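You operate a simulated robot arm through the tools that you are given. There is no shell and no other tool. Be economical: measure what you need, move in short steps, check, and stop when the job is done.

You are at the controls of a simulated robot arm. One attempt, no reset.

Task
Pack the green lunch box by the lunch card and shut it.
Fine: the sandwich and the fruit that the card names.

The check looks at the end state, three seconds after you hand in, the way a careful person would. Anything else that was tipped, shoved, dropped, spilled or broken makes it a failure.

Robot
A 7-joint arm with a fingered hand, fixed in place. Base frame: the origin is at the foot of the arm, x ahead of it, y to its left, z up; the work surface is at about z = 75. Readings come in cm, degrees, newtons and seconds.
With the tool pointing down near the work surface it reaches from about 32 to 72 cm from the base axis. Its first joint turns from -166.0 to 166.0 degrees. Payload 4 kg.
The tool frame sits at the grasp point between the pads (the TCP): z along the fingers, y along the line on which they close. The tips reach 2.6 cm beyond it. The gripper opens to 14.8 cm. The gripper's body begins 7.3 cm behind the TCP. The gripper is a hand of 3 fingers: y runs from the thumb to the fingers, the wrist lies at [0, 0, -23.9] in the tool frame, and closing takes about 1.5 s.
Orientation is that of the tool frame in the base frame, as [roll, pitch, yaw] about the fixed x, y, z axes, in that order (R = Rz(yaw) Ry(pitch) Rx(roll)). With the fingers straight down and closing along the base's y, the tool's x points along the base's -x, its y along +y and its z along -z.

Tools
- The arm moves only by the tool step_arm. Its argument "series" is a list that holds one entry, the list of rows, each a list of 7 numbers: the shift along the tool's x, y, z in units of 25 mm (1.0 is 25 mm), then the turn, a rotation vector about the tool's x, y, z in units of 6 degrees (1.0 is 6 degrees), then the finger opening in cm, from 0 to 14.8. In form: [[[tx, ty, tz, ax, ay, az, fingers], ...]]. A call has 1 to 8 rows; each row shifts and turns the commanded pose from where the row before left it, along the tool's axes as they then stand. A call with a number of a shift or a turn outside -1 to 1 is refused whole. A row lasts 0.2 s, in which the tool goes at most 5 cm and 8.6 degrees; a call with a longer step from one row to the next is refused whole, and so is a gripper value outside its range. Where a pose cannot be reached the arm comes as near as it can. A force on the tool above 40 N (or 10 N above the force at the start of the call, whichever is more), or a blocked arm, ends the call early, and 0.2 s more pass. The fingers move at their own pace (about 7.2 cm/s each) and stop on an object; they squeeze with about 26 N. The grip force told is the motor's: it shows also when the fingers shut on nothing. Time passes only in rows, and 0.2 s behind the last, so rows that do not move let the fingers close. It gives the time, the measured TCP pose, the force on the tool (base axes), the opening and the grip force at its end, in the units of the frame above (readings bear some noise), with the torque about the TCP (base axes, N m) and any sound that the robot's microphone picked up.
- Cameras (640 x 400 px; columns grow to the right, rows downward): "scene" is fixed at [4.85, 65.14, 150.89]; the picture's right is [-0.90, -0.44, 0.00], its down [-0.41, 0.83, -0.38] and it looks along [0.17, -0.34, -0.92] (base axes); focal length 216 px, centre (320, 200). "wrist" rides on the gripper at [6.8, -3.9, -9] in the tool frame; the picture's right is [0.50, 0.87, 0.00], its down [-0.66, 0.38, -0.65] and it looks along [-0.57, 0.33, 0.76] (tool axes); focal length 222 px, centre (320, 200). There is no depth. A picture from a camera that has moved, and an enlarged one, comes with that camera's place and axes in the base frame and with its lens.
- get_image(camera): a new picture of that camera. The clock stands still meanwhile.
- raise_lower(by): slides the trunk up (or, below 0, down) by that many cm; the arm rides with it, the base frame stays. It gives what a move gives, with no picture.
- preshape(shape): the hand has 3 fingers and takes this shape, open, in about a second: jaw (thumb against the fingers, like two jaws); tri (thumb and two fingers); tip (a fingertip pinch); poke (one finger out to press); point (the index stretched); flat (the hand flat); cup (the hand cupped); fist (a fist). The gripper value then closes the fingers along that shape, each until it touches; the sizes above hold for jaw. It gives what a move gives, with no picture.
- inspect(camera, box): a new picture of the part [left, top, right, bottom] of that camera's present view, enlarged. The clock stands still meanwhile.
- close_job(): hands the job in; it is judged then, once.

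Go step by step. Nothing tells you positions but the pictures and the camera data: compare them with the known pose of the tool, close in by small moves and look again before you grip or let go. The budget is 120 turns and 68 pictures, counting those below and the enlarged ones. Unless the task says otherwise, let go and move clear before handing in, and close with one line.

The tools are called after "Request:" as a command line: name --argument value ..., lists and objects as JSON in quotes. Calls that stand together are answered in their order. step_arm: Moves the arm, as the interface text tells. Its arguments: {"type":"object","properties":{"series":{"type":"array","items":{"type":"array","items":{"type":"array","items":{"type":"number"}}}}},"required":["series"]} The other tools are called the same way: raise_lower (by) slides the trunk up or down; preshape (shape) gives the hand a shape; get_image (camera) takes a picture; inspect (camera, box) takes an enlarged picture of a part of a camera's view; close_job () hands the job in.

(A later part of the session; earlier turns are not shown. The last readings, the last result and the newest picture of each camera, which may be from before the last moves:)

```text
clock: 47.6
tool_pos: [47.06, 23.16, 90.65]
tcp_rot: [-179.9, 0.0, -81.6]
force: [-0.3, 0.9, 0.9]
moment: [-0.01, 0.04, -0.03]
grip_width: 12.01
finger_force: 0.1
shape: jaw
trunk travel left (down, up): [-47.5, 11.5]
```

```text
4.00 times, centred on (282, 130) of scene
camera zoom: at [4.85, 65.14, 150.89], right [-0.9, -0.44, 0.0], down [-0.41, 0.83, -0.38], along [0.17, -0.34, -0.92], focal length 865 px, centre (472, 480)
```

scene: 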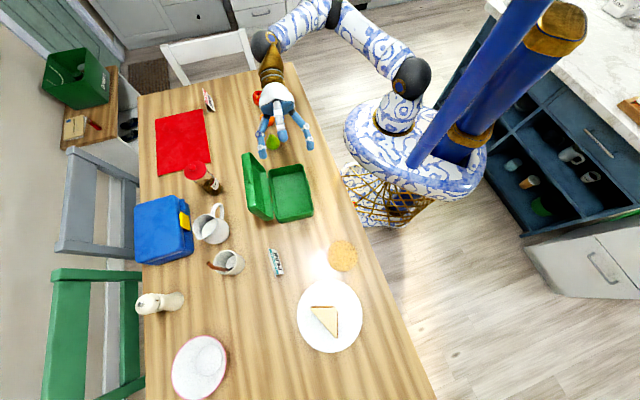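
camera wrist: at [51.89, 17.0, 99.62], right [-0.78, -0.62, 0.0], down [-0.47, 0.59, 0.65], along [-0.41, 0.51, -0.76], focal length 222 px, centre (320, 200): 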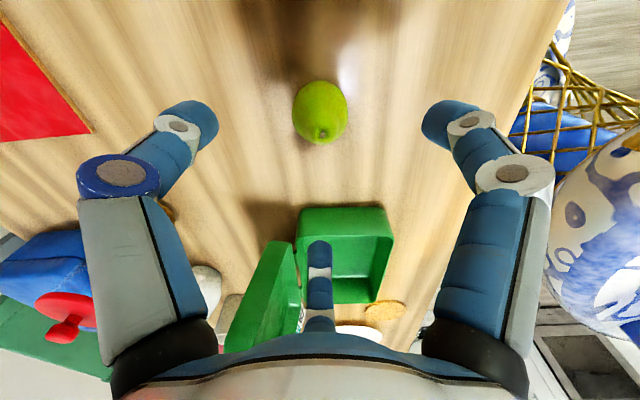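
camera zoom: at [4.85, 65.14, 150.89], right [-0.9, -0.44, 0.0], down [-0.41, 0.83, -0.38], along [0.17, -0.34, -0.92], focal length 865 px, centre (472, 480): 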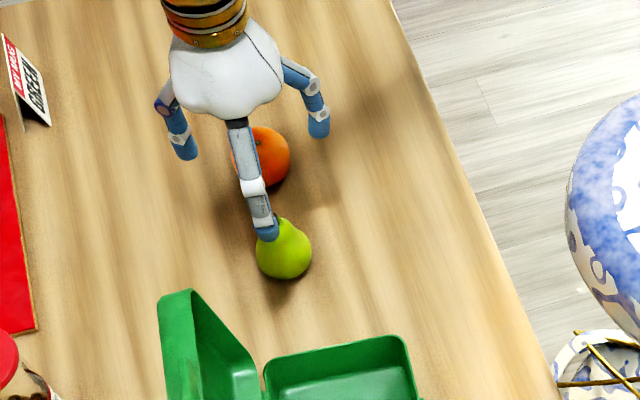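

Request:
step_arm --series '[[[0, 0, 0.8, 0, 0, 0, 12], [0, 0, 0.8, 0, 0, 0, 12], [0, 0, 0.8, 0, 0, 0, 12], [0, 0, 0.8, 0, 0, 0, 12], [0, 0, 0.8, 0, 0, 0, 12], [0, 0, 0.8, 0, 0, 0, 12]]]'

Request:
step_arm --series '[[[0, 0, 0, 0, 0, 0, 9], [0, 0, 0, 0, 0, 0, 7.5], [0, 0, 0, 0, 0, 0, 6], [0, 0, 0, 0, 0, 0, 5], [0, 0, 0, 0, 0, 0, 4.5], [0, 0, 0, 0, 0, 0, 4.5]]]'

Request:
get_image --camera "wrist"

```text
clock: 49.0
tool_pos: [47.13, 23.16, 78.67]
tcp_rot: [-179.9, 0.0, -81.5]
force: [-0.4, 0.6, -0.4]
moment: [0.02, 0.01, -0.01]
grip_width: 12.02
finger_force: 0.1
shape: jaw
trunk travel left (down, up): [-47.5, 11.5]
```

```text
clock: 50.4
tool_pos: [46.95, 23.26, 78.61]
tcp_rot: [-179.9, 0.0, -81.6]
force: [-0.3, 0.4, -0.5]
moment: [0.02, -0.01, 0.03]
grip_width: 4.92
finger_force: 25.7
shape: jaw
trunk travel left (down, up): [-47.5, 11.5]
```

```text
34 pictures are left
camera wrist: at [51.86, 17.02, 87.6], right [-0.78, -0.62, 0.0], down [-0.47, 0.59, 0.65], along [-0.41, 0.51, -0.76], focal length 222 px, centre (320, 200)
```

wrist: 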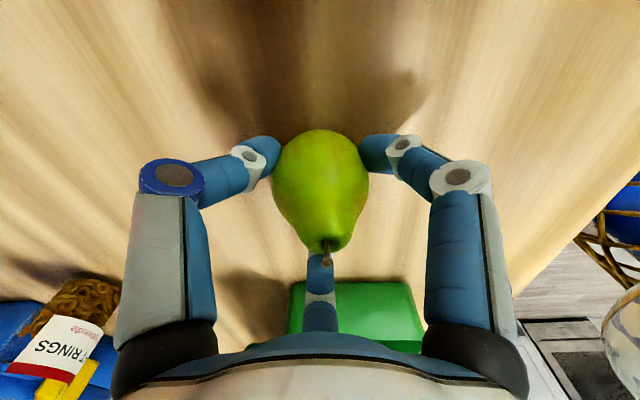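

The pear is held. I'll lift it and carry it over the box.

Request:
step_arm --series '[[[0, 0, -0.5, 0, 0, 0, 4], [0, 0, -1, 0, 0, 0, 4], [0, 0, -1, 0, 0, 0, 4], [0, 0, -1, 0, 0, 0, 4], [0, 0, -1, 0, 0, 0, 4], [0, 0, -1, 0, 0, 0, 4], [0, 0, -1, 0, 0, 0, 4], [0, 0, -1, 0, 0, 0, 4]]]'

Request:
step_arm --series '[[[-0.9, 0.72, -0.25, 0, 0, 0, 4], [-0.9, 0.72, -0.25, 0, 0, 0, 4], [-0.9, 0.72, -0.25, 0, 0, 0, 4], [-0.9, 0.72, -0.25, 0, 0, 0, 4], [-0.9, 0.72, 0, 0, 0, 0, 4], [-0.9, 0.72, 0, 0, 0, 0, 4], [-0.9, 0.72, 0, 0, 0, 0, 4], [-0.9, 0.72, 0, 0, 0, 0, 4]]]'

Request:
get_image --camera "scene"

```text
clock: 52.2
tool_pos: [47.17, 23.06, 97.39]
tcp_rot: [-179.9, 0.1, -81.6]
force: [-0.6, -0.7, -0.8]
moment: [-0.02, 0.03, 0.0]
grip_width: 4.89
finger_force: 25.7
shape: jaw
trunk travel left (down, up): [-47.5, 11.5]
```

```text
clock: 54.0
tool_pos: [30.06, 38.96, 99.69]
tcp_rot: [-179.9, 0.1, -81.6]
force: [0.3, -0.1, -0.9]
moment: [0.04, 0.02, -0.03]
grip_width: 4.9
finger_force: 26.1
shape: jaw
trunk travel left (down, up): [-47.5, 11.5]
```

```text
33 pictures are left
```

scene: 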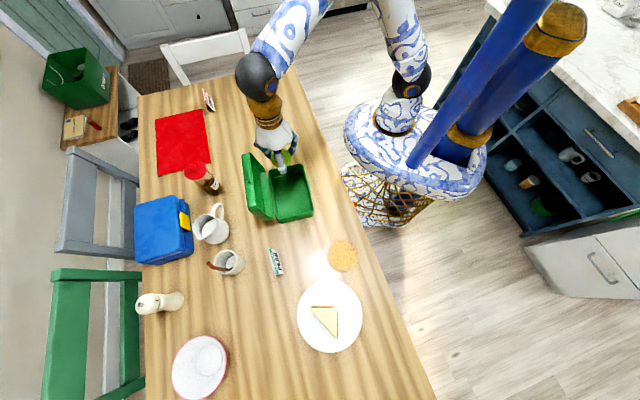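

Request:
step_arm --series '[[[-0.85, 0.633, 0, 0, 0, 0, 4], [-0.85, 0.633, 0, 0, 0, 0, 4]]]'

Request:
step_arm --series '[[[0, 0, 0, -0.52, -0.9, 0, 4], [0, 0, 0, -0.52, -0.9, 0, 4], [0, 0, 0, -0.52, -0.9, 0, 4], [0, 0, 0, -0.52, -0.9, 0, 4], [0, 0, 0, -0.52, -0.9, 0, 4], [0, 0, 0, -0.52, -0.9, 0, 4], [0, 0, 0, -0.52, -0.9, 0, 4], [0, 0, 0, -0.52, -0.9, 0, 4]]]'

Request:
get_image --camera "wrist"

Request:
inspect --camera "scene" --box '[218, 110, 346, 230]'

```text
clock: 54.6
tool_pos: [26.31, 42.7, 99.75]
tcp_rot: [-179.9, 0.0, -81.5]
force: [-0.7, 0.3, -0.9]
moment: [-0.02, 0.03, 0.0]
grip_width: 4.91
finger_force: 25.7
shape: jaw
trunk travel left (down, up): [-47.5, 11.5]
```

```text
clock: 56.4
tool_pos: [26.48, 42.72, 99.86]
tcp_rot: [149.3, 41.6, -93.5]
force: [0.7, 0.1, 0.0]
moment: [-0.03, -0.01, -0.02]
grip_width: 4.9
finger_force: 26.1
shape: jaw
trunk travel left (down, up): [-47.5, 11.5]
```

```text
32 pictures are left
camera wrist: at [33.86, 33.19, 99.61], right [-0.78, -0.62, 0.0], down [0.01, -0.01, 1.0], along [-0.62, 0.78, 0.01], focal length 222 px, centre (320, 200)
```

wrist: 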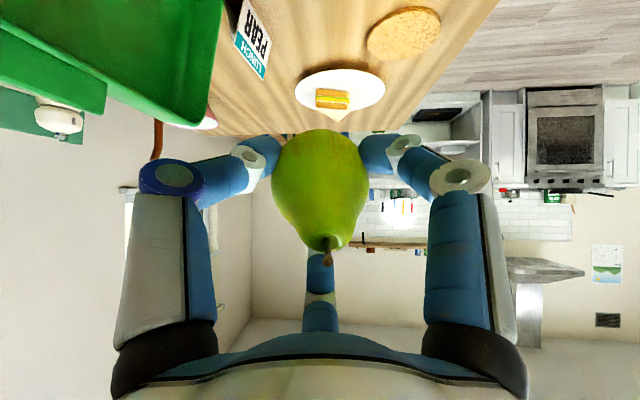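

```text
3.33 times, centred on (282, 170) of scene
camera zoom: at [4.85, 65.14, 150.89], right [-0.9, -0.44, 0.0], down [-0.41, 0.83, -0.38], along [0.17, -0.34, -0.92], focal length 721 px, centre (447, 300)
```

zoom: 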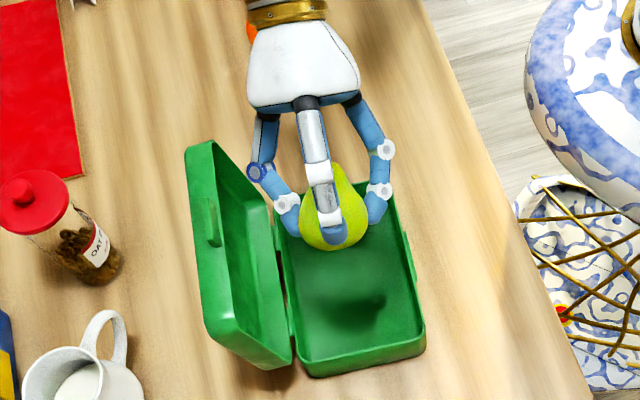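

Request:
step_arm --series '[[[0.564, -0.325, 0.546, 0, 0, 0, 4], [0.564, -0.325, 0.546, 0, 0, 0, 4], [0.564, -0.325, 0.546, 0, 0, 0, 4], [0.564, -0.325, 0.546, 0, 0, 0, 4], [0.564, -0.325, 0.546, 0, 0, 0, 4], [0.564, -0.325, 0.546, 0, 0, 0, 4], [0.564, -0.325, 0.546, 0, 0, 0, 4], [0.564, -0.325, 0.546, 0, 0, 0, 4]]]'

Request:
inspect --camera "scene" --box '[218, 110, 346, 230]'

Request:
get_image --camera "wrist"

```text
clock: 58.2
tool_pos: [26.33, 42.53, 82.86]
tcp_rot: [149.5, 41.4, -93.4]
force: [-0.1, 0.1, -0.3]
moment: [-0.01, -0.01, -0.01]
grip_width: 4.92
finger_force: 26.3
shape: jaw
trunk travel left (down, up): [-47.5, 11.5]
```

```text
3.33 times, centred on (282, 170) of scene
camera zoom: at [4.85, 65.14, 150.89], right [-0.9, -0.44, 0.0], down [-0.41, 0.83, -0.38], along [0.17, -0.34, -0.92], focal length 721 px, centre (447, 300)
```

zoom: 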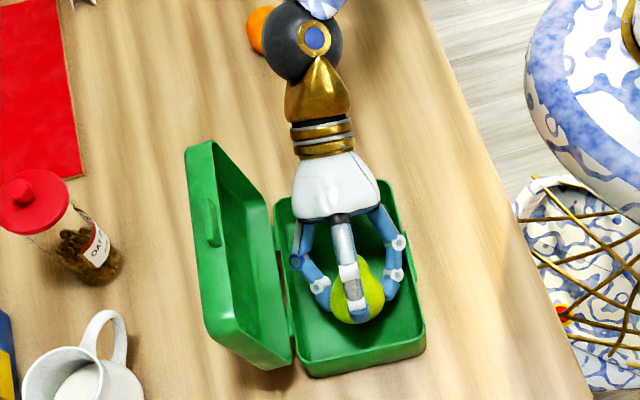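

```text
29 pictures are left
camera wrist: at [33.87, 33.18, 82.56], right [-0.78, -0.62, 0.0], down [0.01, -0.01, 1.0], along [-0.62, 0.78, 0.01], focal length 222 px, centre (320, 200)
```

wrist: 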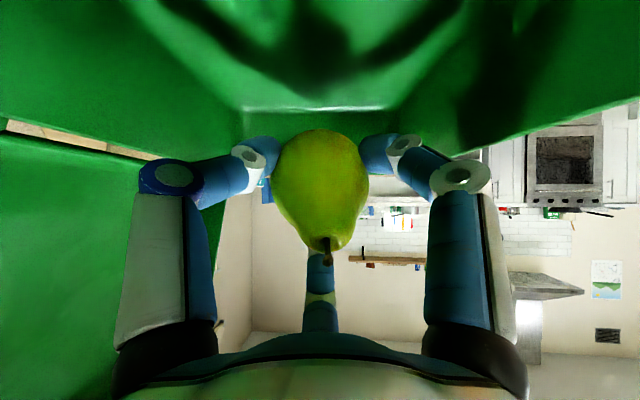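

Request:
step_arm --series '[[[0.266, -0.153, 0.257, 0, 0, 0, 4], [0.266, -0.153, 0.257, 0, 0, 0, 4], [0.1, -0.06, 0.1, 0, 0, 0, 4]]]'

Request:
inspect --camera "scene" --box '[250, 150, 330, 230]'

```text
clock: 58.7
tool_pos: [26.55, 42.61, 82.14]
tcp_rot: [149.7, 42.1, -93.2]
force: [-2.9, -7.4, 28.5]
moment: [-3.15, -2.33, -0.86]
grip_width: 4.92
finger_force: 25.6
shape: jaw
trunk travel left (down, up): [-47.5, 11.5]
stopped in row 2: the force on the tool passed its limit at 56 N (the readings are from after the stop); the commanded pose is now the measured one
```

```text
5.00 times, centred on (290, 190) of scene
camera zoom: at [4.85, 65.14, 150.89], right [-0.9, -0.44, 0.0], down [-0.41, 0.83, -0.38], along [0.17, -0.34, -0.92], focal length 1082 px, centre (470, 250)
```

zoom: 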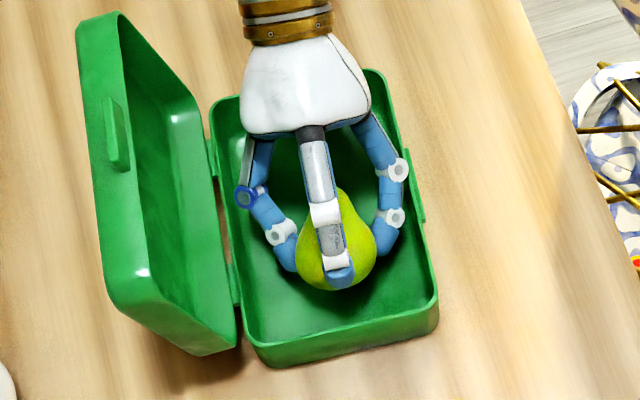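

The back of the hand touched the box's end rim. I'll rise slightly, shift away from that end, reduce the tilt to 40° and lower again.

Request:
step_arm --series '[[[-0.48, 0.276, 0.162, 0, 0, 0, 4], [0, 0, 0, 0.417, 0.722, 0, 4], [0, 0, 0, 0.417, 0.722, 0, 4], [0.186, -0.107, 0.255, 0, 0, 0, 4], [0.186, -0.107, 0.255, 0, 0, 0, 4]]]'

Request:
step_arm --series '[[[0.14, -0.08, 0.19, 0, 0, 0, 4]]]'

Request:
inspect --camera "scene" --box '[250, 150, 330, 230]'

```text
clock: 59.9
tool_pos: [25.83, 43.72, 80.93]
tcp_rot: [157.7, 34.1, -88.4]
force: [-0.1, 0.2, -0.9]
moment: [-0.03, -0.02, -0.04]
grip_width: 4.9
finger_force: 26.2
shape: jaw
trunk travel left (down, up): [-47.5, 11.5]
```

```text
clock: 60.3
tool_pos: [25.76, 43.75, 80.27]
tcp_rot: [157.6, 34.1, -88.4]
force: [0.6, -1.1, -0.7]
moment: [-0.02, -0.01, -0.01]
grip_width: 4.89
finger_force: 25.6
shape: jaw
trunk travel left (down, up): [-47.5, 11.5]
```

```text
5.00 times, centred on (290, 190) of scene
camera zoom: at [4.85, 65.14, 150.89], right [-0.9, -0.44, 0.0], down [-0.41, 0.83, -0.38], along [0.17, -0.34, -0.92], focal length 1082 px, centre (470, 250)
```

zoom: 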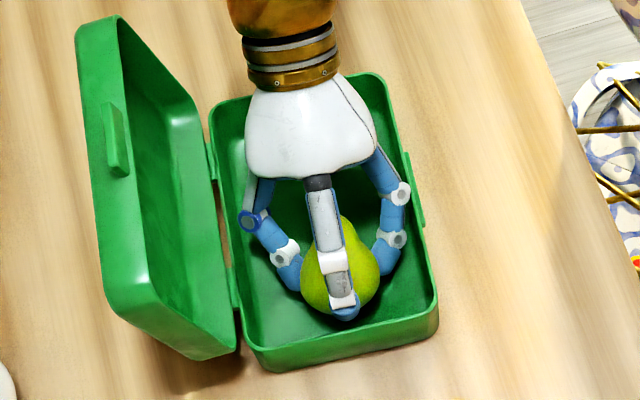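

Request:
step_arm --series '[[[0.09, -0.051, 0.123, 0, 0, 0, 4], [0, 0, 0, 0, 0, 0, 6], [0, 0, 0, 0, 0, 0, 6.6], [0, 0, 0, 0, 0, 0, 6.6]]]'

Request:
inspect --camera "scene" --box '[250, 150, 330, 230]'

Request:
get_image --camera "wrist"

```text
clock: 61.3
tool_pos: [25.84, 43.76, 79.89]
tcp_rot: [157.8, 34.1, -88.5]
force: [0.7, 1.4, 0.1]
moment: [0.01, 0.0, 0.0]
grip_width: 6.52
finger_force: 0.1
shape: jaw
trunk travel left (down, up): [-47.5, 11.5]
```

```text
5.00 times, centred on (290, 190) of scene
camera zoom: at [4.85, 65.14, 150.89], right [-0.9, -0.44, 0.0], down [-0.41, 0.83, -0.38], along [0.17, -0.34, -0.92], focal length 1082 px, centre (470, 250)
```

zoom: 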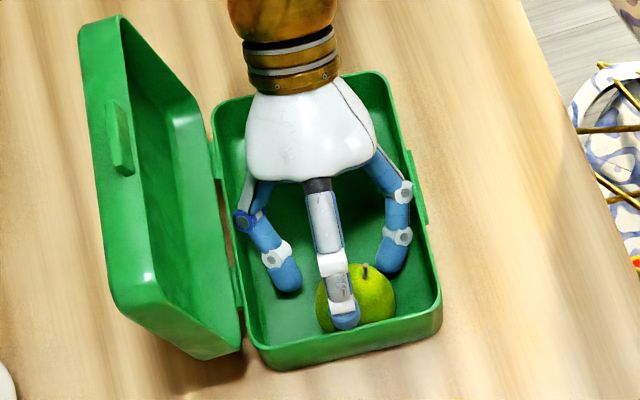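

```text
25 pictures are left
camera wrist: at [33.16, 34.43, 81.69], right [-0.78, -0.62, -0.01], down [-0.11, 0.12, 0.99], along [-0.61, 0.78, -0.16], focal length 222 px, centre (320, 200)
```

wrist: 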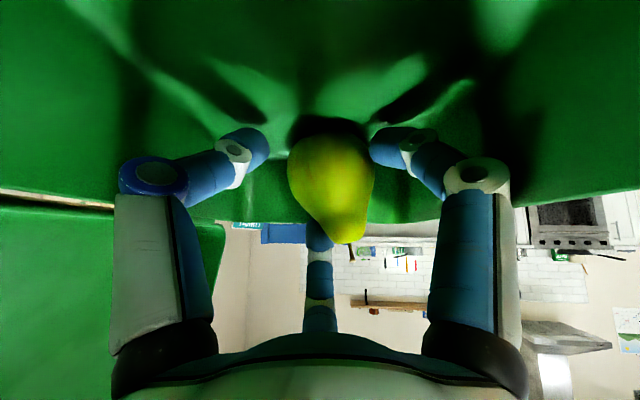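

The pear slid out and now stands upright near the far end of the box. I'll lift the hand straight out and check, then tip it over onto its side.

Request:
step_arm --series '[[[-0.446, 0.257, -0.613, 0, 0, 0, 6.6], [-0.446, 0.257, -0.613, 0, 0, 0, 6.6], [-0.446, 0.257, -0.613, 0, 0, 0, 6.6], [-0.446, 0.257, -0.613, 0, 0, 0, 6.6], [-0.446, 0.257, -0.613, 0, 0, 0, 6.6], [-0.446, 0.257, -0.613, 0, 0, 0, 6.6]]]'

Request:
step_arm --series '[[[0, 0, 0, 0.483, 0.837, 0, 4], [0, 0, 0, 0.483, 0.837, 0, 4], [0, 0, 0, 0.483, 0.837, 0, 4], [0, 0, 0, 0.483, 0.837, 0, 4], [0, 0, 0, 0.483, 0.837, 0, 4], [0, 0, 0, 0.483, 0.837, 0, 4], [0, 0, 0, 0.483, 0.837, 0, 4]]]'

Request:
get_image --camera "wrist"

Request:
inspect --camera "scene" --box '[242, 150, 330, 230]'

```text
clock: 62.7
tool_pos: [25.75, 43.66, 91.84]
tcp_rot: [157.7, 34.0, -88.5]
force: [0.3, 0.6, 0.0]
moment: [-0.06, 0.01, -0.03]
grip_width: 6.55
finger_force: 0.0
shape: jaw
trunk travel left (down, up): [-47.5, 11.5]
```

```text
clock: 64.3
tool_pos: [25.75, 43.76, 91.95]
tcp_rot: [-179.2, -0.3, -81.7]
force: [0.1, -0.7, 0.4]
moment: [0.03, -0.01, -0.01]
grip_width: 4.02
finger_force: 0.0
shape: jaw
trunk travel left (down, up): [-47.5, 11.5]
```

```text
24 pictures are left
camera wrist: at [30.47, 37.54, 100.92], right [-0.78, -0.62, -0.01], down [-0.48, 0.6, 0.65], along [-0.39, 0.51, -0.76], focal length 222 px, centre (320, 200)
```

wrist: 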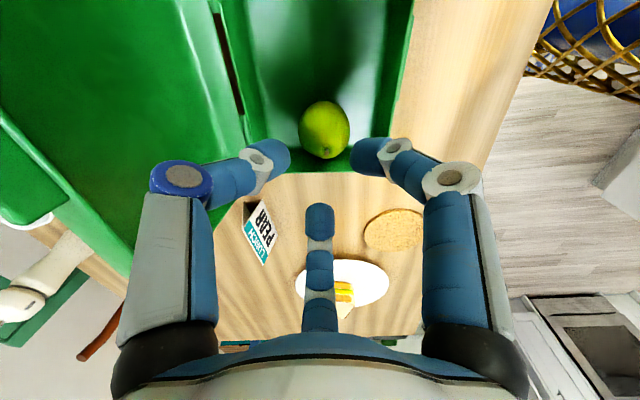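

```text
5.00 times, centred on (286, 190) of scene
camera zoom: at [4.85, 65.14, 150.89], right [-0.9, -0.44, 0.0], down [-0.41, 0.83, -0.38], along [0.17, -0.34, -0.92], focal length 1082 px, centre (490, 250)
```

zoom: 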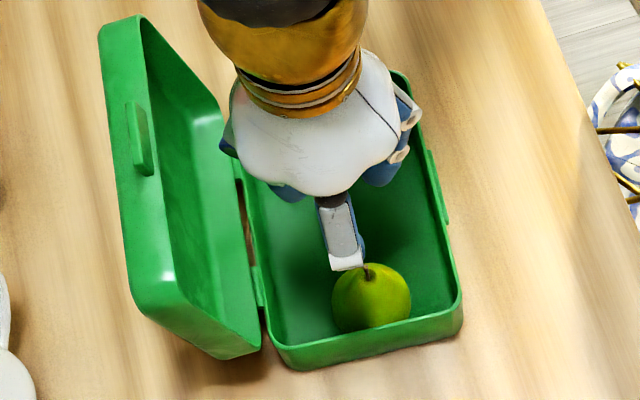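

The pear stands upright at about e=+6.7 in the box and is too tall for the lid. I'll close the fingers, come down just beyond it above the end rim, and nudge its neck toward the middle so it lies down.

Request:
step_arm --series '[[[-0.659, 0.427, 0, 0, 0, 0, 0], [-0.659, 0.427, 0, 0, 0, 0, 0], [-0.659, 0.427, 0, 0, 0, 0, 0], [0, 0, 0.5, 0, 0, 0, 0], [0, 0, 0.5, 0, 0, 0, 0], [0, 0, 0.5, 0, 0, 0, 0]]]'

Request:
inspect --camera "wrist" --box '[160, 20, 480, 220]'

```text
clock: 65.7
tool_pos: [21.89, 47.96, 88.03]
tcp_rot: [-179.2, -0.3, -81.7]
force: [-0.4, -0.2, -0.1]
moment: [0.0, 0.01, -0.02]
grip_width: 0.02
finger_force: 25.9
shape: jaw
trunk travel left (down, up): [-47.5, 11.5]
```

```text
2.00 times, centred on (320, 120) of wrist
camera zoom: at [26.65, 41.98, 97.06], right [-0.78, -0.62, -0.01], down [-0.48, 0.6, 0.65], along [-0.4, 0.51, -0.76], focal length 444 px, centre (320, 360)
```

zoom: 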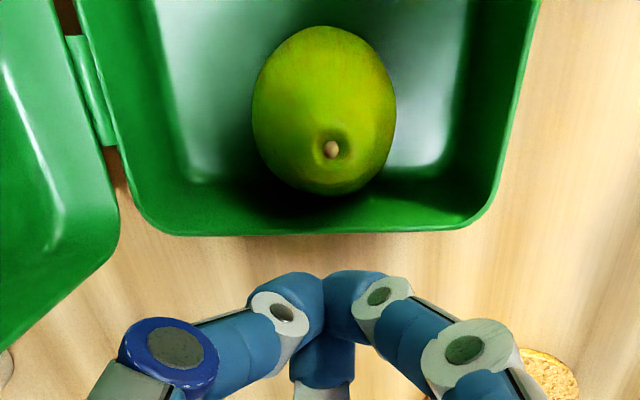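

Request:
step_arm --series '[[[0, 0, 0.785, 0, 0, 0, 0], [0, 0, 0.785, 0, 0, 0, 0], [0.4, -0.23, 0, 0, 0, 0, 0], [0.4, -0.23, 0, 0, 0, 0, 0], [0.3, -0.173, 0, 0, 0, 0, 0]]]'

Request:
inspect --camera "scene" --box '[242, 150, 330, 230]'

```text
clock: 66.9
tool_pos: [23.86, 45.65, 84.26]
tcp_rot: [-179.3, -0.2, -81.5]
force: [0.1, 0.3, -0.9]
moment: [-0.03, 0.0, 0.01]
grip_width: 0.0
finger_force: 26.4
shape: jaw
trunk travel left (down, up): [-47.5, 11.5]
```

```text
5.00 times, centred on (286, 190) of scene
camera zoom: at [4.85, 65.14, 150.89], right [-0.9, -0.44, 0.0], down [-0.41, 0.83, -0.38], along [0.17, -0.34, -0.92], focal length 1082 px, centre (490, 250)
```

zoom: 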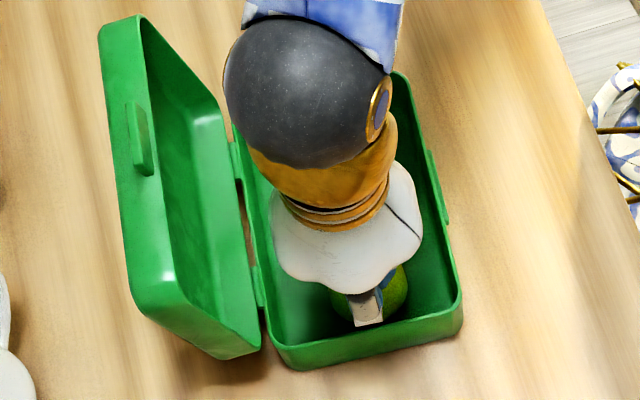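

Request:
step_arm --series '[[[0.35, -0.2, 0, 0, 0, 0, 0], [0.35, -0.2, 0, 0, 0, 0, 0], [0.35, -0.2, 0, 0, 0, 0, 0], [0.2, -0.12, 0, 0, 0, 0, 0], [0, 0, 0, 0, 0, 0, 0]]]'

Request:
get_image --camera "wrist"

```text
clock: 68.1
tool_pos: [26.17, 42.94, 84.18]
tcp_rot: [-179.3, -0.3, -81.7]
force: [0.5, -0.1, -0.3]
moment: [0.02, 0.0, 0.0]
grip_width: 0.0
finger_force: 26.1
shape: jaw
trunk travel left (down, up): [-47.5, 11.5]
```

```text
20 pictures are left
camera wrist: at [30.93, 36.65, 93.25], right [-0.78, -0.62, -0.01], down [-0.48, 0.6, 0.65], along [-0.4, 0.51, -0.76], focal length 222 px, centre (320, 200)
```

wrist: 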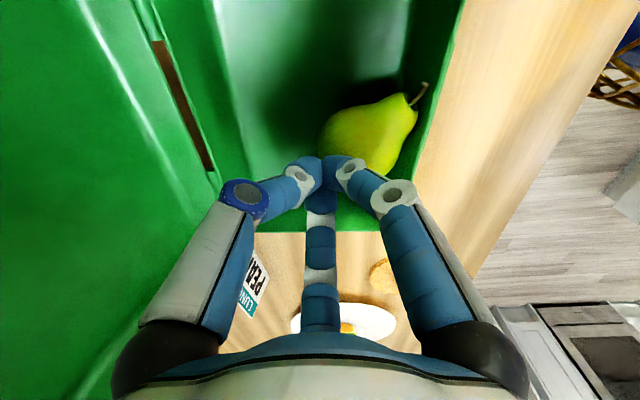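

The pear tipped over. I'll rise and look at how it lies.

Request:
step_arm --series '[[[0, 0, -1, 0, 0, 0, 0], [0, 0, -1, 0, 0, 0, 0], [0, 0, -1, 0, 0, 0, 4], [0.433, -0.25, -1, 0, 0, 0, 8], [0.866, -0.5, -1, 0, 0, 0, 12], [0.866, -0.5, 0, 0, 0, 0, 12]]]'

Request:
inspect --camera "scene" --box '[242, 150, 330, 230]'

```text
clock: 69.5
tool_pos: [29.98, 38.02, 96.71]
tcp_rot: [-179.3, -0.1, -81.7]
force: [0.1, -0.1, -0.5]
moment: [-0.01, 0.02, -0.01]
grip_width: 11.06
finger_force: 0.0
shape: jaw
trunk travel left (down, up): [-47.5, 11.5]
```

```text
5.00 times, centred on (286, 190) of scene
camera zoom: at [4.85, 65.14, 150.89], right [-0.9, -0.44, 0.0], down [-0.41, 0.83, -0.38], along [0.17, -0.34, -0.92], focal length 1082 px, centre (490, 250)
```

zoom: 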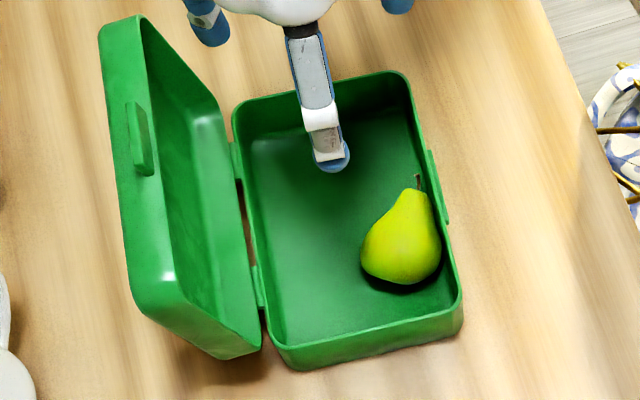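

The pear now lies flat by the front wall. Next is the sandwich, around (-1, 70): I'll turn the hand so the thumb meets its right-angle corner and the two fingers meet its long side.

Request:
step_arm --series '[[[0, 0, -0.5, 0, 0, 1, 12], [0, 0, 0, 0, 0, 1, 12], [0, 0, 0, 0, 0, 1, 12], [0, 0, 0, 0, 0, 1, 12], [0, 0, 0, 0, 0, 1, 12], [0, 0, 0, 0, 0, 1, 12], [0, 0, 0, 0, 0, 1, 12], [0, 0, 0, 0, 0, 1, 12]]]'

Request:
step_arm --series '[[[0, 0, 0, 0, 0, 1, 12], [0, 0, 0, 0, 0, 1, 12], [0, 0, 0, 0, 0, 1, 12], [0, 0, 0, 0, 0, 1, 12], [0, 0, 0, 0, 0, 1, 12], [0, 0, 0, 0, 0, 1, 12], [0, 0, 0, 0, 0, 1, 12], [0, 0, 0, 0, 0, 1, 12]]]'

Request:
step_arm --series '[[[0, 0, 0, 0, 0, 1, 12], [0, 0, 0, 0, 0, 1, 12], [0, 0, 0, 0, 0, 1, 12], [0, 0, 0, 0, 0, 0.55, 12]]]'

```text
clock: 71.3
tool_pos: [29.78, 37.94, 97.93]
tcp_rot: [-179.2, 0.5, -129.8]
force: [0.1, -0.2, 0.3]
moment: [0.0, 0.03, -0.02]
grip_width: 11.99
finger_force: 0.0
shape: jaw
trunk travel left (down, up): [-47.5, 11.5]
```

```text
clock: 73.1
tool_pos: [29.76, 37.96, 97.95]
tcp_rot: [-179.9, 0.8, -177.8]
force: [-0.4, 0.9, -0.8]
moment: [0.04, -0.02, -0.03]
grip_width: 11.94
finger_force: 0.1
shape: jaw
trunk travel left (down, up): [-47.5, 11.5]
```

```text
clock: 74.1
tool_pos: [29.94, 37.87, 97.96]
tcp_rot: [179.9, 0.8, 161.0]
force: [-0.2, 0.0, 0.1]
moment: [-0.01, 0.0, -0.03]
grip_width: 11.98
finger_force: 0.1
shape: jaw
trunk travel left (down, up): [-47.5, 11.5]
```

Request:
step_arm --series '[[[0.98, 0.5, 0, 0, 0, 0, 12], [0.98, 0.5, 0, 0, 0, 0, 12], [0.98, 0.5, 0, 0, 0, 0, 12], [0.98, 0.5, 0, 0, 0, 0, 12], [0.98, 0.5, 0, 0, 0, 0, 12], [0.98, 0.5, 0, 0, 0, 0, 12], [0.98, 0.5, 0, 0, 0, 0, 12], [0.98, 0.5, 0, 0, 0, 0, 12]]]'

Request:
step_arm --series '[[[0.98, 0.5, 0.3, 0, 0, 0, 12], [0.98, 0.5, 0.3, 0, 0, 0, 12], [0.98, 0.5, 0.3, 0, 0, 0, 12], [0.98, 0.5, 0.3, 0, 0, 0, 12], [0.98, 0.5, 0.3, 0, 0, 0, 12], [0.98, 0.5, 0.3, 0, 0, 0, 12], [0.98, 0.5, 0.3, 0, 0, 0, 12], [0.98, 0.5, 0.3, 0, 0, 0, 12]]]'

Request:
get_image --camera "wrist"

```text
clock: 75.9
tool_pos: [14.63, 53.78, 97.82]
tcp_rot: [179.9, 0.8, 161.0]
force: [-1.5, -0.2, 0.1]
moment: [0.0, -0.04, 0.0]
grip_width: 11.98
finger_force: 0.1
shape: jaw
trunk travel left (down, up): [-47.5, 11.5]
```

```text
clock: 77.7
tool_pos: [1.66, 64.96, 92.03]
tcp_rot: [179.8, 0.7, 161.0]
force: [-0.4, 0.6, 0.4]
moment: [0.0, -0.01, 0.0]
grip_width: 11.94
finger_force: 0.0
shape: jaw
out of reach, approached as far as the arm can: row 6, 7, 8
trunk travel left (down, up): [-47.5, 11.5]
```

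```text
18 pictures are left
camera wrist: at [-6.11, 63.57, 100.93], right [-0.19, 0.98, 0.0], down [0.73, 0.15, 0.66], along [0.65, 0.12, -0.75], focal length 222 px, centre (320, 200)
```

wrist: 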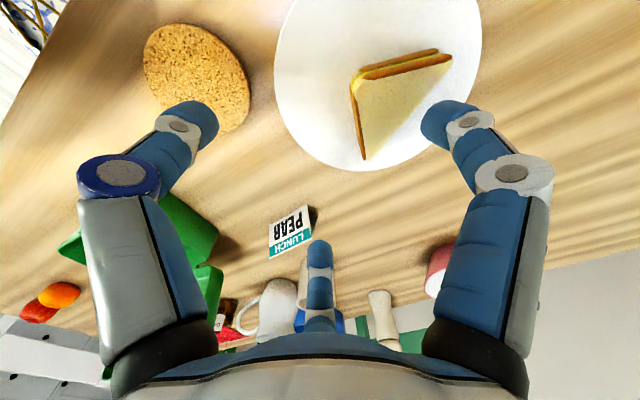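

Both views put the sandwich's right-angle corner at (-1.8, 67.4) with its top at z≈79. Reach is short at this height, so I'll go lower, still above the sandwich.

Request:
step_arm --series '[[[0, 0, 0.6, 0, 0, 0, 12], [0, 0, 0.6, 0, 0, 0, 12], [0, 0, 0.6, 0, 0, 0, 12], [0, 0, 0.6, 0, 0, 0, 12]]]'

```text
clock: 78.7
tool_pos: [1.76, 65.66, 86.16]
tcp_rot: [-179.9, 0.9, 161.0]
force: [-1.0, -0.3, 0.1]
moment: [-0.01, -0.03, 0.0]
grip_width: 11.99
finger_force: 0.0
shape: jaw
out of reach, approached as far as the arm can: row 3
trunk travel left (down, up): [-47.5, 11.5]
```

Request:
step_arm --series '[[[0.9, 0.4, 0, 0, 0, 0, 12], [0.1, 0.8, 0, 0, 0, 0, 12], [0, 0.4, 0, 0, 0, 0, 12]]]'

```text
clock: 79.5
tool_pos: [0.74, 65.88, 86.23]
tcp_rot: [179.9, 0.8, 160.9]
force: [0.1, -0.5, -0.2]
moment: [0.0, 0.02, -0.01]
grip_width: 11.99
finger_force: 0.0
shape: jaw
out of reach, approached as far as the arm can: row 1, 2, 3
trunk travel left (down, up): [-47.5, 11.5]
```

Reach tops out near r=66 with a vertical tool, so I'll lean the hand outward about 10°, move over the sandwich and look.

Request:
step_arm --series '[[[0, 0, 0, -0.788, 0.271, 0, 12], [0, 0, 0, -0.788, 0.271, 0, 12], [0.516, 0.58, 0.776, 0, 0, 0, 12], [0.516, 0.58, 0.776, 0, 0, 0, 12]]]'

Request:
get_image --camera "wrist"

```text
clock: 80.5
tool_pos: [-0.65, 69.91, 83.19]
tcp_rot: [170.4, -2.5, 161.3]
force: [0.7, 0.2, -0.1]
moment: [0.0, 0.0, 0.01]
grip_width: 12.0
finger_force: 0.0
shape: jaw
out of reach, approached as far as the arm can: row 1, 2, 3, 4
trunk travel left (down, up): [-47.5, 11.5]
```

```text
17 pictures are left
camera wrist: at [-8.41, 66.85, 91.61], right [-0.19, 0.97, 0.17], down [0.73, 0.03, 0.68], along [0.65, 0.25, -0.72], focal length 222 px, centre (320, 200)
```

wrist: 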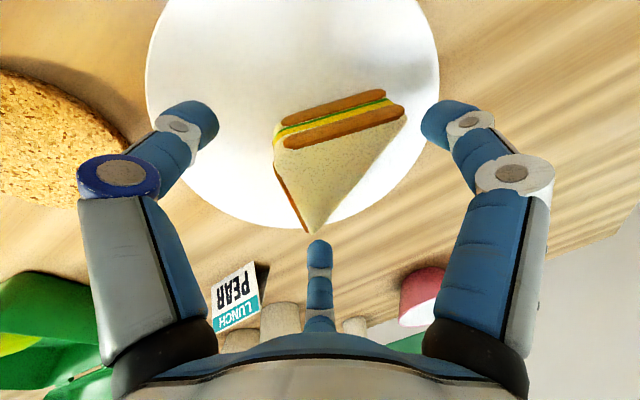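

Request:
step_arm --series '[[[-0.025, -0.04, 0.45, 0, 0, 0, 11], [-0.025, -0.04, 0.45, 0, 0, 0, 10], [0, -0.03, 0.4, 0, 0, 0, 10]]]'

Request:
get_image --camera "wrist"

Request:
inspect --camera "scene" --box '[280, 260, 390, 360]'

```text
clock: 81.3
tool_pos: [-0.48, 70.01, 80.23]
tcp_rot: [170.1, -2.7, 161.2]
force: [0.5, -1.6, 23.1]
moment: [-1.32, 0.37, 0.04]
grip_width: 9.98
finger_force: 0.2
shape: jaw
trunk travel left (down, up): [-47.5, 11.5]
```

```text
16 pictures are left
camera wrist: at [-8.32, 67.0, 88.73], right [-0.19, 0.97, 0.17], down [0.73, 0.03, 0.68], along [0.65, 0.26, -0.71], focal length 222 px, centre (320, 200)
```

wrist: 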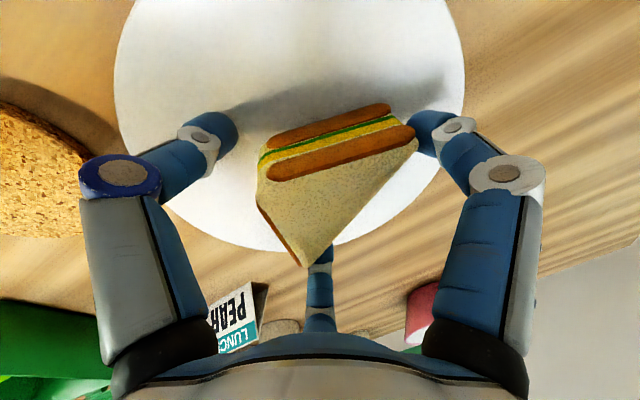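

```text
4.00 times, centred on (335, 310) of scene
camera zoom: at [4.85, 65.14, 150.89], right [-0.9, -0.44, 0.0], down [-0.41, 0.83, -0.38], along [0.17, -0.34, -0.92], focal length 865 px, centre (260, -240)
```

zoom: 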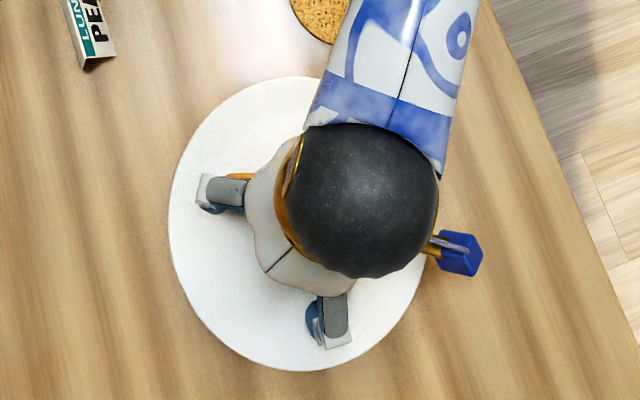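

The thumb tip just touched the plate. I'll raise 0.4 cm and close on the sandwich.

Request:
step_arm --series '[[[0, 0.02, -0.15, 0, 0, 0, 10], [0, 0, 0, 0, 0, 0, 8], [0, 0, 0, 0, 0, 0, 6], [0, 0, 0, 0, 0, 0, 4], [0, 0, 0, 0, 0, 0, 4], [0, 0, 0, 0, 0, 0, 4]]]'

Request:
get_image --camera "wrist"

```text
clock: 82.7
tool_pos: [-0.55, 70.16, 80.27]
tcp_rot: [170.4, -2.4, 161.3]
force: [-0.7, 0.2, 1.2]
moment: [-0.03, -0.02, 0.0]
grip_width: 6.95
finger_force: 6.1
shape: jaw
trunk travel left (down, up): [-47.5, 11.5]
```

```text
14 pictures are left
camera wrist: at [-8.31, 67.08, 88.7], right [-0.19, 0.97, 0.17], down [0.73, 0.03, 0.68], along [0.65, 0.25, -0.72], focal length 222 px, centre (320, 200)
```

wrist: 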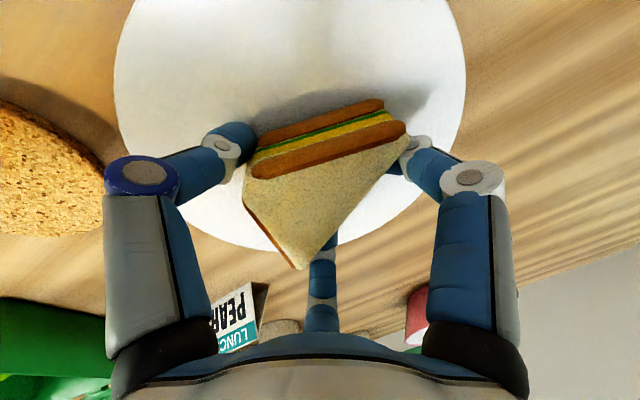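

Request:
step_arm --series '[[[0, 0, 0, 0, 0, 0, 3], [0, 0, 0, 0, 0, 0, 3], [0, 0, 0, 0, 0, 0, 3]]]'

Request:
raise_lower --by 3

Request:
get_image --camera "wrist"

```text
clock: 83.5
tool_pos: [-0.57, 70.15, 80.19]
tcp_rot: [170.4, -2.6, 161.3]
force: [-0.2, 0.4, 0.4]
moment: [0.01, 0.03, -0.02]
grip_width: 6.96
finger_force: 6.5
shape: jaw
trunk travel left (down, up): [-47.5, 11.5]
```

```text
clock: 84.2
tool_pos: [-0.46, 70.2, 83.21]
tcp_rot: [170.4, -2.5, 161.3]
force: [0.7, -0.3, -1.2]
moment: [0.0, 0.01, -0.02]
grip_width: 6.96
finger_force: 6.4
shape: jaw
trunk travel left (down, up): [-50.5, 8.5]
```

```text
13 pictures are left
camera wrist: at [-8.32, 67.1, 91.72], right [-0.19, 0.97, 0.17], down [0.73, 0.03, 0.68], along [0.65, 0.25, -0.72], focal length 222 px, centre (320, 200)
```

wrist: 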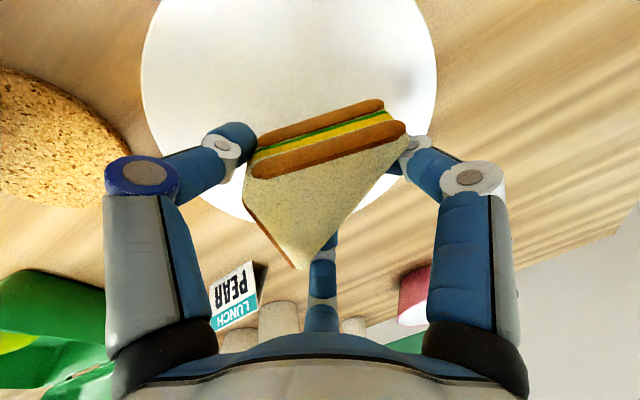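

The sandwich is held. I'll raise it with the trunk, pull inward, untilt and turn it to fit the free end of the box.

Request:
raise_lower --by 8

Request:
step_arm --series '[[[-0.68, -0.364, -0.303, 0, 0, 0, 3], [-0.68, -0.364, -0.303, 0, 0, 0, 3], [-0.68, -0.364, -0.303, 0, 0, 0, 3], [-0.68, -0.364, -0.303, 0, 0, 0, 3], [-0.68, -0.364, -0.303, 0, 0, 0, 3], [-0.68, -0.364, -0.303, 0, 0, 0, 3], [-0.68, -0.364, -0.303, 0, 0, 0, 3], [-0.68, -0.364, -0.303, 0, 0, 0, 3]]]'

Request:
step_arm --series '[[[0, 0, 0, 0.788, -0.271, 0, 3], [0, 0, 0, 0.788, -0.271, 0, 3], [0, 0, 0, 0, 0, -1, 3], [0, 0, 0, 0, 0, -1, 3], [0, 0, 0, 0, 0, -1, 3], [0, 0, 0, 0, 0, -1, 3], [0, 0, 0, 0, 0, -1, 3], [0, 0, 0, 0, 0, -1, 3]]]'

Request:
step_arm --series '[[[0, 0, 0, 0, 0, -1, 3], [0, 0, 0, 0, 0, -1, 3], [0, 0, 0, 0, 0, -1, 3], [0, 0, 0, 0, 0, -1, 3], [0, 0, 0, 0, 0, -1, 3], [0, 0, 0, 0, 0, -1, 3], [0, 0, 0, 0, 0, -1, 3], [0, 0, 0, 0, 0, -1, 3]]]'

Request:
step_arm --series '[[[0, 0, 0, 0, 0, -1, 3], [0, 0, 0, 0, 0, -1, 3], [0, 0, 0, 0, 0, -1, 3]]]'

Request:
get_image --camera "wrist"

```text
clock: 85.4
tool_pos: [-0.49, 70.23, 91.25]
tcp_rot: [170.4, -2.5, 161.3]
force: [-0.7, 0.0, -0.4]
moment: [-0.03, -0.01, 0.01]
grip_width: 6.98
finger_force: 5.8
shape: jaw
trunk travel left (down, up): [-58.5, 0.5]
```

```text
clock: 87.2
tool_pos: [9.93, 57.82, 95.47]
tcp_rot: [170.4, -2.5, 161.3]
force: [-0.9, -0.3, -1.5]
moment: [-0.02, 0.02, 0.02]
grip_width: 6.89
finger_force: 6.0
shape: jaw
trunk travel left (down, up): [-58.5, 0.5]
```

```text
clock: 89.0
tool_pos: [9.92, 57.98, 95.48]
tcp_rot: [-179.7, 0.7, -163.0]
force: [-0.1, -0.3, -1.2]
moment: [-0.02, 0.01, 0.03]
grip_width: 6.86
finger_force: 5.9
shape: jaw
trunk travel left (down, up): [-58.5, 0.5]
```

```text
clock: 90.8
tool_pos: [9.88, 57.97, 95.49]
tcp_rot: [-179.2, 0.3, -114.9]
force: [-0.3, 0.1, -0.9]
moment: [-0.01, -0.05, 0.03]
grip_width: 6.89
finger_force: 5.9
shape: jaw
trunk travel left (down, up): [-58.5, 0.5]
```

```text
clock: 91.6
tool_pos: [9.94, 57.96, 95.37]
tcp_rot: [-179.1, -0.1, -96.9]
force: [0.1, -0.2, -0.6]
moment: [-0.01, 0.02, -0.02]
grip_width: 6.88
finger_force: 6.0
shape: jaw
trunk travel left (down, up): [-58.5, 0.5]
```

```text
12 pictures are left
camera wrist: at [12.84, 50.78, 104.46], right [-0.92, -0.39, -0.01], down [-0.31, 0.7, 0.65], along [-0.25, 0.6, -0.76], focal length 222 px, centre (320, 200)
```

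wrist: 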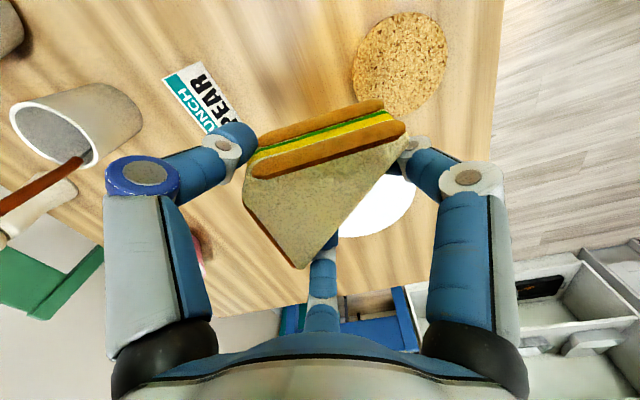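

Request:
step_arm --series '[[[0.643, -0.895, 0, 0, 0, 0, 3], [0.643, -0.895, 0, 0, 0, 0, 3], [0.643, -0.895, 0, 0, 0, 0, 3], [0.643, -0.895, 0, 0, 0, 0, 3], [0.643, -0.895, 0, 0, 0, 0, 3], [0.643, -0.895, 0, 0, 0, 0, 3], [0.643, -0.895, 0, 0, 0, 0, 3], [0.643, -0.895, 0, 0, 0, 0, 3]]]'

Request:
step_arm --series '[[[0.643, -0.895, 0, 0, 0, 0, 3], [0.643, -0.895, 0, 0, 0, 0, 3], [0.643, -0.895, 0, 0, 0, 0, 3], [0, 0, 0.6, 0, 0, 0, 3], [0, 0, 0.6, 0, 0, 0, 3], [0, 0, 0.6, 0, 0, 0, 3], [0, 0, 0.6, 0, 0, 0, 3]]]'

Request:
get_image --camera "wrist"

Request:
inspect --camera "scene" --box '[230, 130, 342, 230]'

```text
clock: 93.4
tool_pos: [26.18, 43.0, 95.75]
tcp_rot: [-179.2, -0.1, -96.9]
force: [-0.2, -0.8, -1.0]
moment: [-0.01, 0.0, 0.01]
grip_width: 6.87
finger_force: 6.1
shape: jaw
trunk travel left (down, up): [-58.5, 0.5]
```

```text
clock: 95.0
tool_pos: [32.34, 37.42, 89.81]
tcp_rot: [-179.2, -0.1, -97.0]
force: [0.6, -0.1, -0.8]
moment: [-0.01, 0.02, 0.05]
grip_width: 6.87
finger_force: 5.7
shape: jaw
trunk travel left (down, up): [-58.5, 0.5]
```

```text
11 pictures are left
camera wrist: at [35.21, 30.19, 98.81], right [-0.92, -0.39, -0.01], down [-0.3, 0.7, 0.65], along [-0.25, 0.6, -0.76], focal length 222 px, centre (320, 200)
```

wrist: 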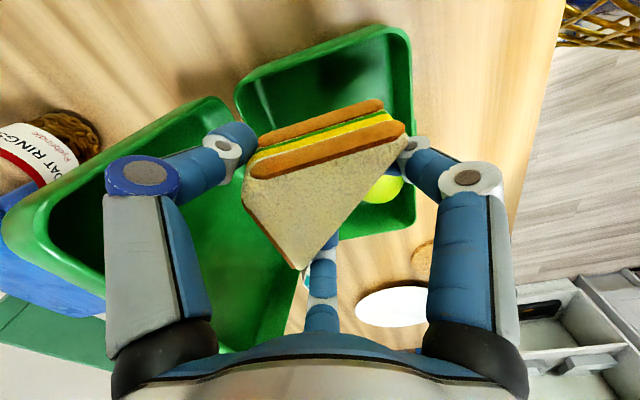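

```text
4.00 times, centred on (286, 180) of scene
camera zoom: at [4.85, 65.14, 150.89], right [-0.9, -0.44, 0.0], down [-0.41, 0.83, -0.38], along [0.17, -0.34, -0.92], focal length 865 px, centre (456, 280)
```

zoom: 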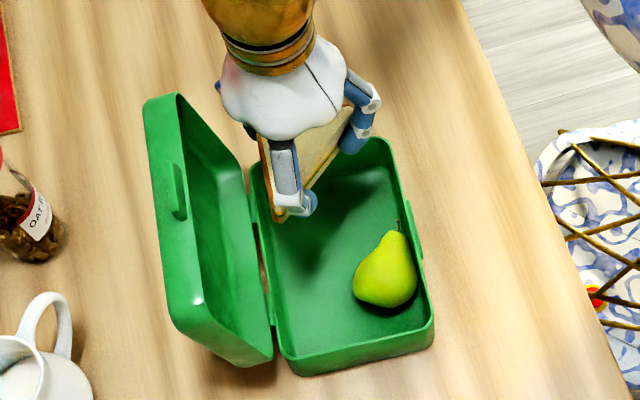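

The sandwich is lined up with the free corner. I'll lower it to just above the floor.

Request:
step_arm --series '[[[-0.14, 0.142, 0.6, 0, 0, 0, 3], [0, 0, 0.6, 0, 0, 0, 3], [0, 0, 0.6, 0, 0, 0, 3], [0, 0, 0.6, 0, 0, 0, 3], [0, 0, 0.6, 0, 0, 0, 3], [0, 0, 0.4, 0, 0, 0, 3], [0, 0, 0.36, 0, 0, 0, 3]]]'

Request:
get_image --camera "wrist"

```text
clock: 96.6
tool_pos: [32.17, 37.66, 80.32]
tcp_rot: [-179.2, 0.1, -97.1]
force: [-0.3, -0.6, -0.6]
moment: [0.02, 0.0, 0.0]
grip_width: 6.85
finger_force: 5.9
shape: jaw
trunk travel left (down, up): [-58.5, 0.5]
```

```text
9 pictures are left
camera wrist: at [35.09, 30.54, 89.39], right [-0.92, -0.39, -0.01], down [-0.3, 0.7, 0.65], along [-0.25, 0.6, -0.76], focal length 222 px, centre (320, 200)
```

wrist: 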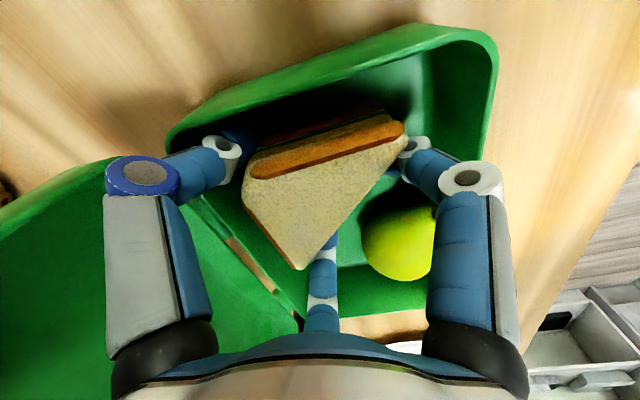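

Request:
step_arm --series '[[[0, 0, 0.2, 0, 0, 0, 3], [0, 0, 0, 0, 0, 0, 7.6], [0, 0, 0, 0, 0, 0, 8.6], [0, 0, 0, 0, 0, 0, 8.6]]]'

Request:
step_arm --series '[[[0, 0, -0.5, 0, 0, 0, 8.6], [0, 0, -0.7, 0, 0, 0, 8.6], [0, 0, -1, 0, 0, 0, 8.6], [0, 0, -1, 0, 0, 0, 8.6], [0, 0, -1, 0, 0, 0, 8.6], [0, 0, -1, 0, 0, 0, 8.6], [0, 0, -1, 0, 0, 0, 8.6]]]'

Request:
get_image --camera "wrist"

```text
clock: 97.6
tool_pos: [32.0, 37.7, 79.77]
tcp_rot: [-179.2, 0.0, -96.9]
force: [-0.4, 0.1, 0.1]
moment: [0.0, 0.0, 0.0]
grip_width: 8.52
finger_force: 0.1
shape: jaw
trunk travel left (down, up): [-58.5, 0.5]
```

```text
clock: 99.2
tool_pos: [31.83, 37.65, 95.52]
tcp_rot: [-179.2, 0.0, -97.0]
force: [0.1, 0.7, -0.3]
moment: [-0.04, 0.02, 0.0]
grip_width: 8.53
finger_force: 0.1
shape: jaw
trunk travel left (down, up): [-58.5, 0.5]
```

```text
8 pictures are left
camera wrist: at [34.83, 30.45, 104.5], right [-0.92, -0.39, -0.01], down [-0.3, 0.7, 0.65], along [-0.25, 0.6, -0.76], focal length 222 px, centre (320, 200)
```

wrist: 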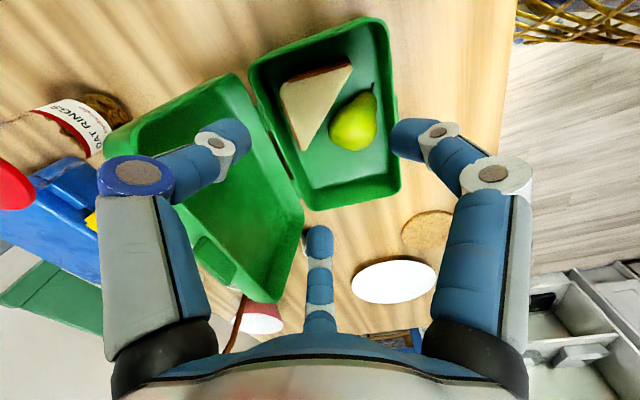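

Both items are in. To close the lid (about 107° open), I'll close the fist of fingers, go over the lid, and come down behind it to push it forward.

Request:
step_arm --series '[[[0, 0, -0.9, 0, 0, 0, 2], [0, 0, -0.9, 0, 0, 0, 0], [0, 0, -0.9, 0, 0, 0, 0], [-0.89, -0.786, 0, 0, 0, 0, 0], [-0.89, -0.786, 0, 0, 0, 0, 0], [-0.89, -0.786, 0, 0, 0, 0, 0], [-0.89, -0.786, 0, 0, 0, 0, 0], [-0.89, -0.786, 0, 0, 0, 0, 0]]]'

Request:
get_image --camera "scene"

```text
clock: 101.0
tool_pos: [43.02, 47.58, 102.24]
tcp_rot: [-179.2, -0.1, -97.0]
force: [0.8, 0.2, 0.2]
moment: [0.03, -0.01, -0.01]
grip_width: 0.01
finger_force: 26.0
shape: jaw
trunk travel left (down, up): [-58.5, 0.5]
```

```text
7 pictures are left
```

scene: 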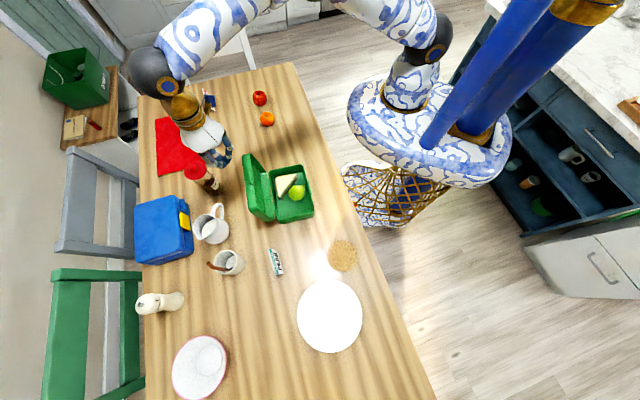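

Request:
step_arm --series '[[[0, 0, 0.96, 0, 0, 0, 0], [0, 0, 0.96, 0, 0, 0, 0], [0, 0, 0.96, 0, 0, 0, 0], [0, 0, 0.96, 0, 0, 0, 0], [0, 0, 0.96, 0, 0, 0, 0]]]'

Request:
step_arm --series '[[[0.4, 0.393, 0, 0, 0, 0, 0], [0.4, 0.393, 0, 0, 0, 0, 0], [0.4, 0.393, 0, 0, 0, 0, 0], [0.4, 0.393, 0, 0, 0, 0, 0], [0.4, 0.393, 0, 0, 0, 0, 0], [0.4, 0.393, 0, 0, 0, 0, 0]]]'

Request:
inspect --camera "scene" --box '[210, 120, 338, 240]'

```text
clock: 102.2
tool_pos: [43.14, 47.63, 90.25]
tcp_rot: [-179.3, 0.0, -97.1]
force: [0.4, 0.1, 0.3]
moment: [-0.05, -0.01, -0.01]
grip_width: 0.01
finger_force: 26.0
shape: jaw
trunk travel left (down, up): [-58.5, 0.5]
```

```text
clock: 103.6
tool_pos: [36.45, 42.35, 90.28]
tcp_rot: [-179.3, 0.0, -97.0]
force: [0.6, 0.3, -0.6]
moment: [0.05, -0.01, 0.01]
grip_width: 0.0
finger_force: 25.8
shape: jaw
trunk travel left (down, up): [-58.5, 0.5]
```

```text
3.33 times, centred on (274, 180) of scene
camera zoom: at [4.85, 65.14, 150.89], right [-0.9, -0.44, 0.0], down [-0.41, 0.83, -0.38], along [0.17, -0.34, -0.92], focal length 721 px, centre (473, 267)
```

zoom: 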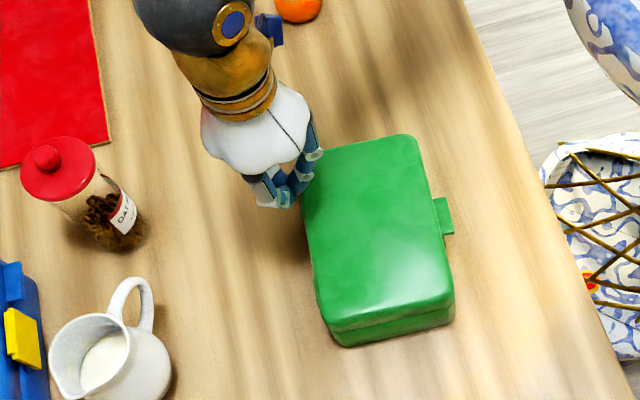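

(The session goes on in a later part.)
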